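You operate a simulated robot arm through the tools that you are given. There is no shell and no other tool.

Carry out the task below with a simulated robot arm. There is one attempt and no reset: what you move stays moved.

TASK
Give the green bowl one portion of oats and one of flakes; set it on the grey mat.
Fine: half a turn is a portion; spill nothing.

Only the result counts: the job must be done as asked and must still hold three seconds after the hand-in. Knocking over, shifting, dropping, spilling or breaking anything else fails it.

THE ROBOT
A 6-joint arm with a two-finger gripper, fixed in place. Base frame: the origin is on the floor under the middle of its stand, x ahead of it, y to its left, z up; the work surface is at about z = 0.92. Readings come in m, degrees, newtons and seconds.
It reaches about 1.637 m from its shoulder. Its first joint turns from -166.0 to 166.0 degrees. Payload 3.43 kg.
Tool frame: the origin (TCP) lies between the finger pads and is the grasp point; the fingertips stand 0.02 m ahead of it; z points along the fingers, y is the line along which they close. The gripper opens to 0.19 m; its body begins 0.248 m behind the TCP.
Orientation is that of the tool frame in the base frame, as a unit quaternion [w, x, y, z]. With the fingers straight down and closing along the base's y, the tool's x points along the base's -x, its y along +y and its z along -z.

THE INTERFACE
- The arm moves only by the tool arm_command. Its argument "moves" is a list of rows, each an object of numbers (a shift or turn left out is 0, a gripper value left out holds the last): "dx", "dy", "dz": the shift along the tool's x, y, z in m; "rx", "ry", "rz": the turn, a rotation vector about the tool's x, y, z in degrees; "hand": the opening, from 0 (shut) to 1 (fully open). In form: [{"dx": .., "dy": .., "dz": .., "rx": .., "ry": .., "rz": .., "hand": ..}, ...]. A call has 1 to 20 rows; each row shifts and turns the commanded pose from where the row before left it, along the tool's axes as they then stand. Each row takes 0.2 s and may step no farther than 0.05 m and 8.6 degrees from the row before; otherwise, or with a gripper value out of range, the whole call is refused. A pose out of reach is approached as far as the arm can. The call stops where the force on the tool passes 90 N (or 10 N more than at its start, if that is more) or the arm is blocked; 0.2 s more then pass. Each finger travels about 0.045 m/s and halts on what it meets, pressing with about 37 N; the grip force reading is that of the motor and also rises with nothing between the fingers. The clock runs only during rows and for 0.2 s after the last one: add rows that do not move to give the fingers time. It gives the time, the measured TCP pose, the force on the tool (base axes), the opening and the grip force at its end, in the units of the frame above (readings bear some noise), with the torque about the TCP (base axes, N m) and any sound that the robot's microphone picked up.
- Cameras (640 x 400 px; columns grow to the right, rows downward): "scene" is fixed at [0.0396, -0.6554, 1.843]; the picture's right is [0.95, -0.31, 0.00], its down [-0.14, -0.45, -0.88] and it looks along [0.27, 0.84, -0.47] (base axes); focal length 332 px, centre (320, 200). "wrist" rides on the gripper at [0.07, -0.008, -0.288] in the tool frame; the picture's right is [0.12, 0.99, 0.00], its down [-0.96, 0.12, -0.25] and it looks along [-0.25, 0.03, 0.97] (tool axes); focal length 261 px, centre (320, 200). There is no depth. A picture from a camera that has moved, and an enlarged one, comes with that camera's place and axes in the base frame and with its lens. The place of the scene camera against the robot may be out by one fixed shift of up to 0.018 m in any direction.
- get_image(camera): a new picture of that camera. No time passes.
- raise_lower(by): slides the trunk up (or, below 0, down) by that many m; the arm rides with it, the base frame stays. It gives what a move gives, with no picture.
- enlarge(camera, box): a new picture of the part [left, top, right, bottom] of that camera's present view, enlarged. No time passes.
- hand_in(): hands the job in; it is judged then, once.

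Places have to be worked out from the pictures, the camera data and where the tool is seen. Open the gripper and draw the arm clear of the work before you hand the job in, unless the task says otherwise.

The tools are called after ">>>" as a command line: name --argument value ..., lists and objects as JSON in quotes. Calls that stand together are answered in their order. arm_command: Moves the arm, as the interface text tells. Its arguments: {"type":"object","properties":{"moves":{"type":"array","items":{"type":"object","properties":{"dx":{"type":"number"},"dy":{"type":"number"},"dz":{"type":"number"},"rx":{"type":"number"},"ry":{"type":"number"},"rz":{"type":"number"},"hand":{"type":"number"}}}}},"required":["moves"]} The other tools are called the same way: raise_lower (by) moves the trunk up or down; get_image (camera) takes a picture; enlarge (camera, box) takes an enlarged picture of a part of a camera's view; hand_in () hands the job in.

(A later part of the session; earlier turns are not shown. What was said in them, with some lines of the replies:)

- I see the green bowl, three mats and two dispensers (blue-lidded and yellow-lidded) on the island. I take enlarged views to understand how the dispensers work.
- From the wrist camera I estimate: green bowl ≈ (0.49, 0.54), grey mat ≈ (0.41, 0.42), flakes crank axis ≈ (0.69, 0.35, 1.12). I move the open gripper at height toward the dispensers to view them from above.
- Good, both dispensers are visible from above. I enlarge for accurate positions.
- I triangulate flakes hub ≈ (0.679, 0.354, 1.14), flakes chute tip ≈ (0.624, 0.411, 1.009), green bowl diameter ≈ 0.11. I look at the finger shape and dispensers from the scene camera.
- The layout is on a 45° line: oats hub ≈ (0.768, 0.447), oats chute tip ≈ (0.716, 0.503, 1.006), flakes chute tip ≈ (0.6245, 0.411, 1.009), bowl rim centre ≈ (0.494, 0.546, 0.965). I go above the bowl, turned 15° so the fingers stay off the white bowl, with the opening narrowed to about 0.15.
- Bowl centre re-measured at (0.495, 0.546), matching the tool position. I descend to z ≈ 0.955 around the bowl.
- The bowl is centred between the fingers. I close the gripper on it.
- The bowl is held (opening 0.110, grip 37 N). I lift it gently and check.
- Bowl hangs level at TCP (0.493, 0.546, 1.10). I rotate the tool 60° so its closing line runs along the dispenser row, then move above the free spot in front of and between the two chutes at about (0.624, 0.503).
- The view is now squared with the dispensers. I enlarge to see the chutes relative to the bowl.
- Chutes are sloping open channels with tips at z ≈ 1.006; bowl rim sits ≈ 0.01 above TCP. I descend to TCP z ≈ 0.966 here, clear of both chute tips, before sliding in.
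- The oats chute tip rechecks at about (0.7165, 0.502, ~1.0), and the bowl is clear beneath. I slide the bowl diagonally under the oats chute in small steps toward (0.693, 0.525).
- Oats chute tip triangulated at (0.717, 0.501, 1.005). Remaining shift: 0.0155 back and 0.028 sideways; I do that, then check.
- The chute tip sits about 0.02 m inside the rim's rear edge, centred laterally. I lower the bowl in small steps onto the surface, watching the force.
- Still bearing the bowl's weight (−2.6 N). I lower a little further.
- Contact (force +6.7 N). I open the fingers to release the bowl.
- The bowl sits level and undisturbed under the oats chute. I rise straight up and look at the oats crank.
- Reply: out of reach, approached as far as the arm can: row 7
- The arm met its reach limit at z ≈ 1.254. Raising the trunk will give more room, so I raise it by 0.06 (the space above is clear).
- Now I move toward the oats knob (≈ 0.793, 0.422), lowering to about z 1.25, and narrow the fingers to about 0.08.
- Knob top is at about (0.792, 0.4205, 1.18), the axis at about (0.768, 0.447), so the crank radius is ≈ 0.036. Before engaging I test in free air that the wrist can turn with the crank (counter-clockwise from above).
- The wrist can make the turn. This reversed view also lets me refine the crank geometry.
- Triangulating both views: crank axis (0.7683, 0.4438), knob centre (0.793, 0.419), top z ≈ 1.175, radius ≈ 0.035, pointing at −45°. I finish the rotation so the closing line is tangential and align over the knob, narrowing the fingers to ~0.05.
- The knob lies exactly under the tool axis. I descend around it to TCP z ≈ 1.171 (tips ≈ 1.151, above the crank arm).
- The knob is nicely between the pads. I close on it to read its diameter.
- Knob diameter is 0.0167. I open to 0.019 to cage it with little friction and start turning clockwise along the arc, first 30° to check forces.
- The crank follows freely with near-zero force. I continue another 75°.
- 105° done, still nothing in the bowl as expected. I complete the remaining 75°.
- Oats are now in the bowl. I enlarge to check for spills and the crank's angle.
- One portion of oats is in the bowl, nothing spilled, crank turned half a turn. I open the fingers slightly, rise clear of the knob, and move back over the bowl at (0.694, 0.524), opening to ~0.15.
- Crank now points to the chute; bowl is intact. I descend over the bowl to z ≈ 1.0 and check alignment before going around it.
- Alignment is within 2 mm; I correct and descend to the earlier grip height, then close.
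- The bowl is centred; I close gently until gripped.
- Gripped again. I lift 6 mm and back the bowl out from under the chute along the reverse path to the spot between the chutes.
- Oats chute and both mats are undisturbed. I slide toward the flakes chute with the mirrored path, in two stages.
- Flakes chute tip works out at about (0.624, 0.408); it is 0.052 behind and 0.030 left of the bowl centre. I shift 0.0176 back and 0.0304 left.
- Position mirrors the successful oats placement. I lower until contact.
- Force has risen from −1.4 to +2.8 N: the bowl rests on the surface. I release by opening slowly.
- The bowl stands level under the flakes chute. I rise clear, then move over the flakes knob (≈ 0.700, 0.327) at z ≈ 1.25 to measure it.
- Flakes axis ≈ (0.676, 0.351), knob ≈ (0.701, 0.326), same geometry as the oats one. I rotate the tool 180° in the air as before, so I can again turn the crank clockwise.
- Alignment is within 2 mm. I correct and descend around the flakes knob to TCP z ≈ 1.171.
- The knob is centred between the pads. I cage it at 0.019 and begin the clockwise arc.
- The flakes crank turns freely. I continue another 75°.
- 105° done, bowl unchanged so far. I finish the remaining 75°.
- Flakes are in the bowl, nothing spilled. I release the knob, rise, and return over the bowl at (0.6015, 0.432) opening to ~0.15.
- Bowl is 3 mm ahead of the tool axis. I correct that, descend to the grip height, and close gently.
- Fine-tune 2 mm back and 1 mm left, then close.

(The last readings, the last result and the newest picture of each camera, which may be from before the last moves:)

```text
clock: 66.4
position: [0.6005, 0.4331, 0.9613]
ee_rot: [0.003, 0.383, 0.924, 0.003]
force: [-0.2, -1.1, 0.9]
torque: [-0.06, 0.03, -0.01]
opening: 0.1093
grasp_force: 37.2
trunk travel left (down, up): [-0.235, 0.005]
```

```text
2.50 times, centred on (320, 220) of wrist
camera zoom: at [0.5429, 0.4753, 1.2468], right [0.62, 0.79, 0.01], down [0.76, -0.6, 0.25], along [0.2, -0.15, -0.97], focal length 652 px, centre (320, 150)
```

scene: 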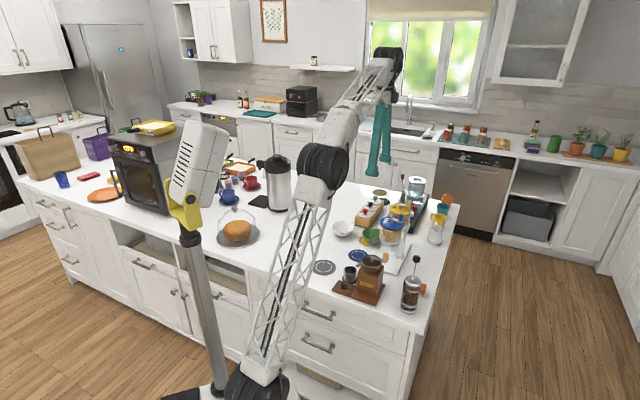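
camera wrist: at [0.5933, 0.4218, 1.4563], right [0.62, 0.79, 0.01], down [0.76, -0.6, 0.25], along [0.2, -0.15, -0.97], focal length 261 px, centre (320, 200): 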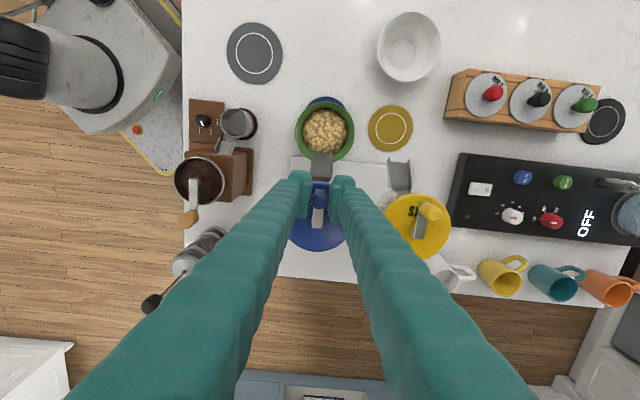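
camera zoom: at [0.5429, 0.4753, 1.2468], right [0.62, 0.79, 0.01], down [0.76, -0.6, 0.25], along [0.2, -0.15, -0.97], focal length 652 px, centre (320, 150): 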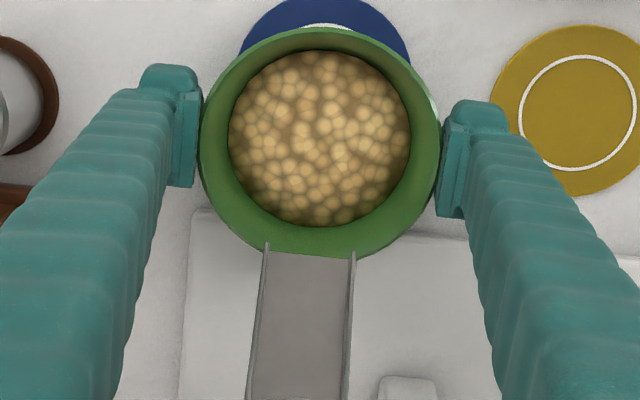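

Held again (0.109, 37 N). I lift 6 mm, back straight out from under the flakes chute, then rise.

>>> arm_command --moves '[{"dz": -0.003}, {"dz": -0.003}, {"dx": 0.008}, {"dx": 0.012}, {"dx": 0.015}, {"dx": 0.015}, {"dx": 0.01}, {}]'

>>> enlarge --camera "wrist" --box '[220, 140, 420, 300]'

>>> enlarge --camera "scene" --box '[330, 190, 430, 280]'

```text
clock: 68.2
position: [0.5593, 0.4747, 0.9656]
ee_rot: [0.002, 0.383, 0.924, 0.003]
force: [0.1, 0.5, -2.8]
torque: [0.0, 0.02, -0.02]
opening: 0.1092
grasp_force: 37.2
trunk travel left (down, up): [-0.235, 0.005]
```

```text
2.50 times, centred on (320, 220) of wrist
camera zoom: at [0.5007, 0.5177, 1.2525], right [0.62, 0.79, 0.01], down [0.76, -0.6, 0.25], along [0.2, -0.15, -0.97], focal length 652 px, centre (320, 150)
```

zoom: 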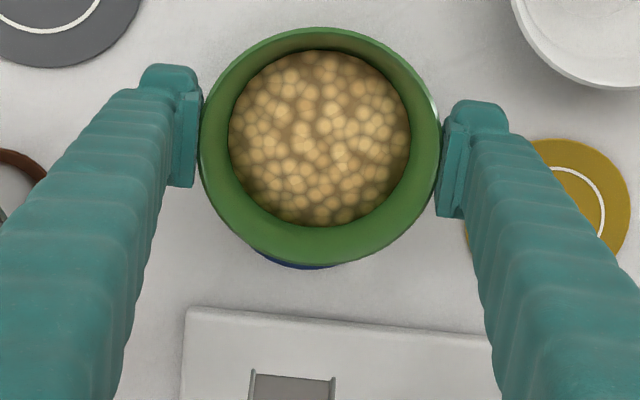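

```text
4.44 times, centred on (380, 235) of scene
camera zoom: at [0.0396, -0.6554, 1.843], right [0.95, -0.31, 0.0], down [-0.14, -0.45, -0.88], along [0.27, 0.84, -0.47], focal length 1476 px, centre (53, 44)
```

zoom: 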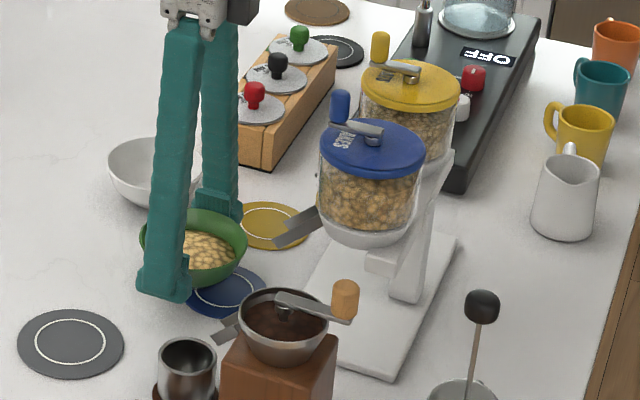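

Clear of the chute with the bowl level and full. The grey mat's centre measures about (0.4095, 0.418) from two earlier views; I lift to z ≈ 1.05 and carry the bowl smoothly over it.

>>> arm_command --moves '[{"dz": -0.015}, {"dz": -0.03}, {"dz": -0.03}, {"dz": -0.01}, {"dx": 0.0066, "dy": -0.0146}, {"dx": 0.0132, "dy": -0.0292}, {"dx": 0.0132, "dy": -0.0292}, {"dx": 0.0132, "dy": -0.0292}, {"dx": 0.0132, "dy": -0.0292}, {"dx": 0.0064, "dy": -0.0146}, {}, {}]'

>>> get_image --camera "wrist"

>>> enlarge --camera "scene" --box '[290, 190, 430, 310]'

```text
clock: 70.8
position: [0.409, 0.417, 1.0508]
ee_rot: [0.002, 0.383, 0.924, 0.002]
force: [0.1, 0.2, -2.2]
torque: [0.02, 0.02, -0.01]
opening: 0.1089
grasp_force: 37.2
trunk travel left (down, up): [-0.235, 0.005]
```

```text
taken
camera wrist: at [0.351, 0.4603, 1.3364], right [0.62, 0.79, 0.01], down [0.76, -0.6, 0.25], along [0.2, -0.15, -0.97], focal length 261 px, centre (320, 200)
```

wrist: 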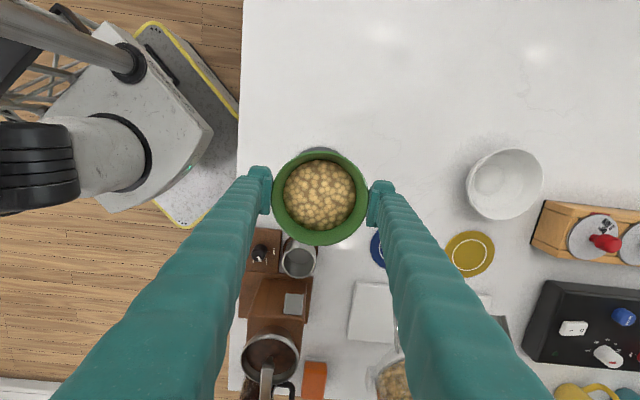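

```text
3.33 times, centred on (360, 250) of scene
camera zoom: at [0.0396, -0.6554, 1.843], right [0.95, -0.31, 0.0], down [-0.14, -0.45, -0.88], along [0.27, 0.84, -0.47], focal length 1107 px, centre (187, 33)
```

zoom: 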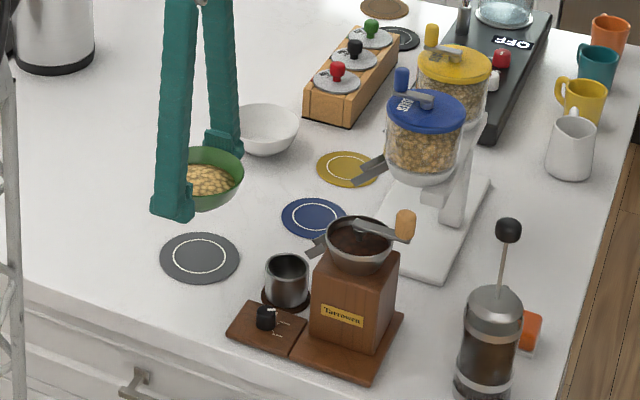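

The bowl is over the mat with a sliver visible around it. I descend to ~0.972 and check centring before the final touch-down.

>>> arm_command --moves '[{"dz": 0.03}, {"dz": 0.03}, {"dz": 0.012}, {"dz": 0.006}, {}, {}]'

>>> enlarge --camera "wrist" --box '[220, 100, 420, 260]'

>>> enlarge --camera "scene" --box '[290, 220, 380, 300]'

```text
clock: 72.2
position: [0.4089, 0.4181, 0.9729]
ee_rot: [0.002, 0.382, 0.924, 0.003]
force: [-0.3, -0.1, -1.2]
torque: [0.0, 0.0, 0.02]
opening: 0.109
grasp_force: 37.5
trunk travel left (down, up): [-0.235, 0.005]
```

```text
2.50 times, centred on (320, 180) of wrist
camera zoom: at [0.3508, 0.461, 1.2583], right [0.62, 0.79, 0.01], down [0.76, -0.6, 0.25], along [0.2, -0.15, -0.97], focal length 652 px, centre (320, 250)
```

zoom: 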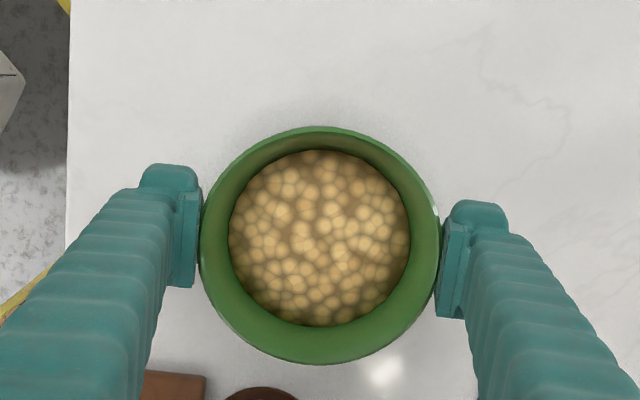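

```text
5.00 times, centred on (335, 260) of scene
camera zoom: at [0.0396, -0.6554, 1.843], right [0.95, -0.31, 0.0], down [-0.14, -0.45, -0.88], along [0.27, 0.84, -0.47], focal length 1661 px, centre (245, -100)
```

zoom: 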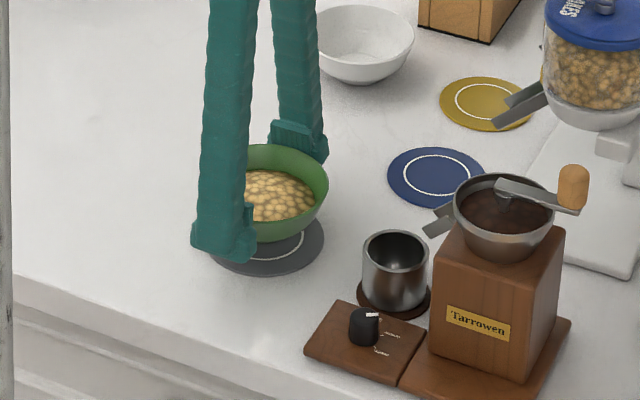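

Cross-check with the scene camera (corrected by its offset) gives the mat centre ≈ (0.41, 0.42), so the bowl at (0.409, 0.418) is centred. I lower in small steps.

>>> arm_command --moves '[{"dz": 0.005}, {"dz": 0.004}, {}, {}]'

```text
clock: 73.2
position: [0.4075, 0.4188, 0.9633]
ee_rot: [0.003, 0.382, 0.924, 0.003]
force: [0.4, -1.0, -2.2]
torque: [0.0, 0.0, 0.0]
opening: 0.1092
grasp_force: 36.5
trunk travel left (down, up): [-0.235, 0.005]
```

Still hanging (−2.2 N). I lower a little more.

>>> arm_command --moves '[{"dz": 0.002}, {"dz": 0.0015}, {}, {}]'

```text
clock: 74.2
position: [0.4083, 0.4175, 0.9602]
ee_rot: [0.002, 0.383, 0.924, 0.004]
force: [-1.5, -1.5, 35.2]
torque: [-0.26, 0.07, -0.05]
opening: 0.1092
grasp_force: 36.5
trunk travel left (down, up): [-0.235, 0.005]
```

Firm contact (35 N); I ease up 1 mm to relieve the pressure, then release slowly.

>>> arm_command --moves '[{"dz": -0.001}, {}]'

```text
clock: 74.8
position: [0.4075, 0.419, 0.9612]
ee_rot: [0.001, 0.383, 0.924, 0.004]
force: [1.5, 2.5, 29.9]
torque: [0.05, -0.16, 0.01]
opening: 0.109
grasp_force: 37.0
trunk travel left (down, up): [-0.235, 0.005]
```

Still 30 N; I ease up another millimetre.

>>> arm_command --moves '[{"dz": -0.001}, {}]'

```text
clock: 75.4
position: [0.4082, 0.4186, 0.9608]
ee_rot: [0.002, 0.383, 0.924, 0.003]
force: [1.6, 4.5, 15.0]
torque: [0.18, -0.28, 0.11]
opening: 0.1093
grasp_force: 37.1
trunk travel left (down, up): [-0.235, 0.005]
```

>>> arm_command --moves '[{"dz": -0.0007}, {}]'

>>> enlarge --camera "scene" --box '[290, 220, 380, 300]'

```text
clock: 76.0
position: [0.4082, 0.4182, 0.9613]
ee_rot: [0.002, 0.382, 0.924, 0.002]
force: [-0.5, -0.2, -0.3]
torque: [0.08, 0.01, 0.01]
opening: 0.1093
grasp_force: 37.3
trunk travel left (down, up): [-0.235, 0.005]
```

```text
5.00 times, centred on (335, 260) of scene
camera zoom: at [0.0396, -0.6554, 1.843], right [0.95, -0.31, 0.0], down [-0.14, -0.45, -0.88], along [0.27, 0.84, -0.47], focal length 1661 px, centre (245, -100)
```

zoom: 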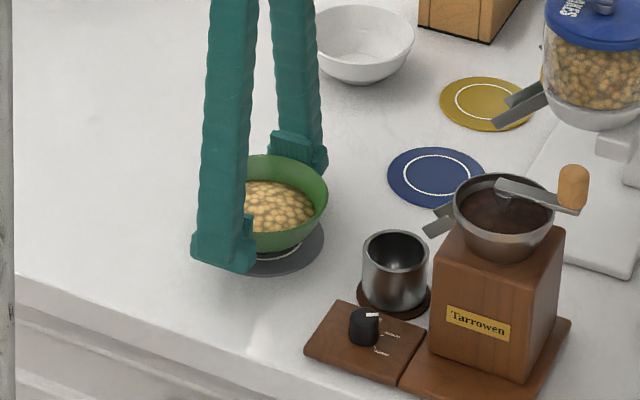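

The load is now neutral (−0.3 N): the bowl rests on the mat. I open the fingers slowly.

>>> arm_command --moves '[{"hand": 0.6}, {"hand": 0.63}, {"hand": 0.68}, {"hand": 0.73}, {"hand": 0.78}, {}, {}]'

>>> enlarge --camera "wrist" --box '[220, 100, 420, 260]'

>>> enlarge --camera "scene" --box '[290, 220, 380, 300]'

```text
clock: 77.6
position: [0.4093, 0.4181, 0.9627]
ee_rot: [0.002, 0.383, 0.924, 0.003]
force: [0.4, 0.4, 0.8]
torque: [0.0, 0.02, 0.0]
opening: 0.1481
grasp_force: 0.1
trunk travel left (down, up): [-0.235, 0.005]
```

```text
2.50 times, centred on (320, 180) of wrist
camera zoom: at [0.3507, 0.461, 1.2481], right [0.62, 0.79, 0.01], down [0.76, -0.6, 0.25], along [0.2, -0.15, -0.97], focal length 652 px, centre (320, 250)
```

zoom: 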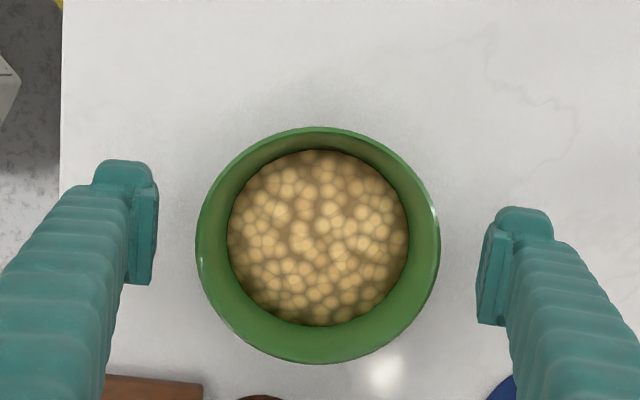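

```text
5.00 times, centred on (335, 260) of scene
camera zoom: at [0.0396, -0.6554, 1.843], right [0.95, -0.31, 0.0], down [-0.14, -0.45, -0.88], along [0.27, 0.84, -0.47], focal length 1661 px, centre (245, -100)
```

zoom: 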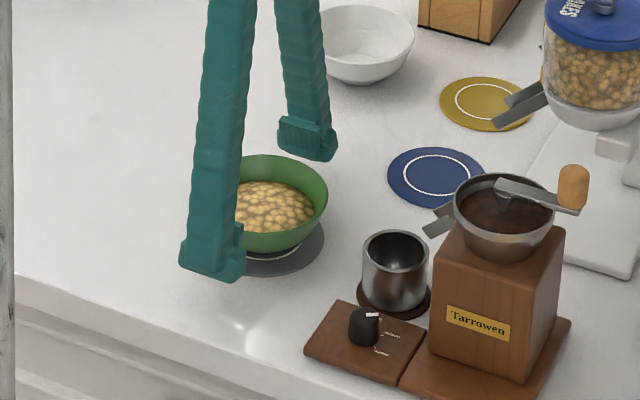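

Released cleanly. I rise straight up, clear of the bowl, and look at the result.

>>> arm_command --moves '[{"dz": -0.03}, {"dz": -0.05}, {"dz": -0.05}, {"dz": -0.05}, {"dz": -0.05}, {"dz": -0.05}, {"dz": -0.03}, {}]'

>>> get_image --camera "wrist"

>>> get_image --camera "scene"

>>> enlarge --camera "scene" --box '[290, 200, 410, 300]'

```text
clock: 79.4
position: [0.4057, 0.4163, 1.2725]
ee_rot: [0.003, 0.383, 0.924, 0.003]
force: [0.4, -0.4, -0.3]
torque: [-0.01, 0.0, -0.03]
opening: 0.1482
grasp_force: 0.0
trunk travel left (down, up): [-0.235, 0.005]
```

```text
taken
camera wrist: at [0.3488, 0.4591, 1.5581], right [0.62, 0.79, 0.01], down [0.76, -0.6, 0.25], along [0.2, -0.15, -0.97], focal length 261 px, centre (320, 200)
```

wrist: 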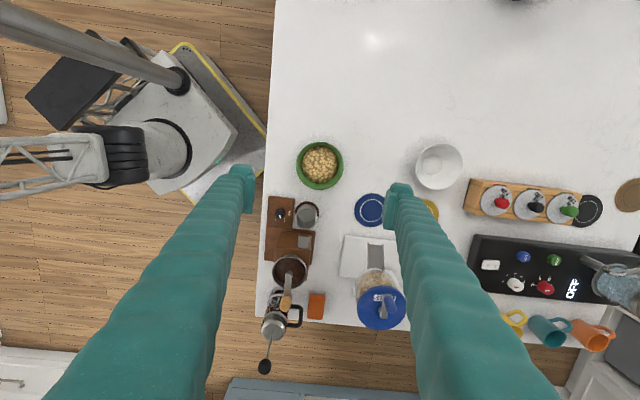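

```text
taken
```

scene: 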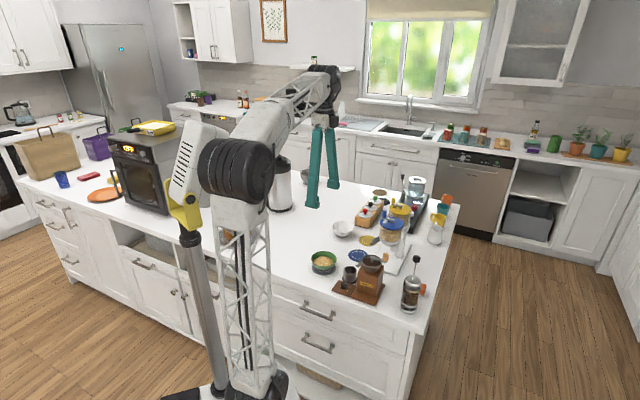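

```text
4.00 times, centred on (350, 250) of scene
camera zoom: at [0.0396, -0.6554, 1.843], right [0.95, -0.31, 0.0], down [-0.14, -0.45, -0.88], along [0.27, 0.84, -0.47], focal length 1328 px, centre (200, 0)
```

zoom: 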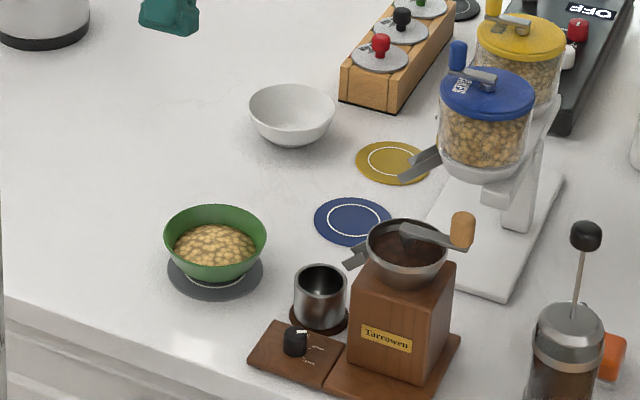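

The bowl sits centred on the grey mat. I check closely for any spill around the dispensers and mats.

>>> enlarge --camera "wrist" --box '[255, 120, 405, 270]'

>>> enlarge --camera "scene" --box '[340, 210, 420, 280]'

```text
2.67 times, centred on (330, 195) of wrist
camera zoom: at [0.3488, 0.4591, 1.5581], right [0.62, 0.79, 0.01], down [0.76, -0.6, 0.25], along [0.2, -0.15, -0.97], focal length 695 px, centre (293, 213)
```

zoom: 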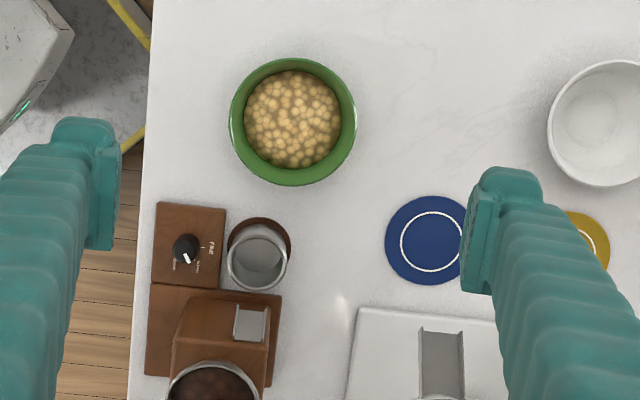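

```text
5.71 times, centred on (380, 245) of scene
camera zoom: at [0.0396, -0.6554, 1.843], right [0.95, -0.31, 0.0], down [-0.14, -0.45, -0.88], along [0.27, 0.84, -0.47], focal length 1898 px, centre (-23, -57)
```

zoom: 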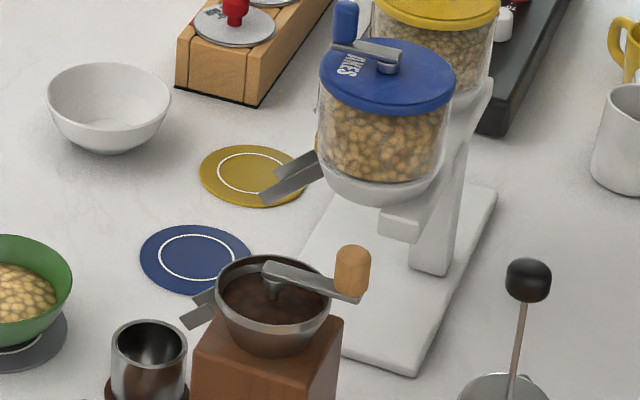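

No spill; mats, bowls and dispensers are in place. I open the gripper fully and draw the arm away and up, clear of the work.

>>> arm_command --moves '[{"hand": 1.0, "dz": -0.02}, {"dx": 0.04, "dz": -0.01}, {"dx": 0.04}, {"dx": 0.04}, {}, {}]'

>>> get_image --camera "scene"

```text
clock: 80.8
position: [0.3213, 0.5015, 1.3015]
ee_rot: [0.002, 0.382, 0.924, 0.003]
force: [0.7, -0.3, 0.2]
torque: [-0.04, 0.0, 0.01]
opening: 0.19
grasp_force: 0.1
trunk travel left (down, up): [-0.235, 0.005]
```

```text
taken
```

scene: 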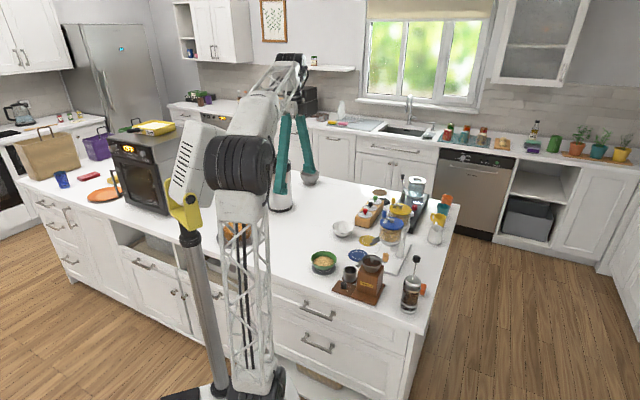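

The green bowl, with one portion each of oats and flakes, stands on the grey mat; the arm is clear and open. I hand in.

>>> hand_in

```text
The job is handed in.
```

The green bowl has one portion of oats and one of flakes and sits centred on the grey mat. I turned each crank half a turn clockwise, and the food dropped into the bowl both times.

I checked the pictures before handing in. There was no spill, and the mats, white bowl, dispensers and coffee grinder were all where they started. The bowl rested briefly on the edges of the yellow and blue mats while under the chutes.

The gripper is open and the arm is clear of the work. I left the trunk raised 0.06 m, because the arm had met its upper reach limit above the dispensers.

The job is handed in, but no verdict came back.
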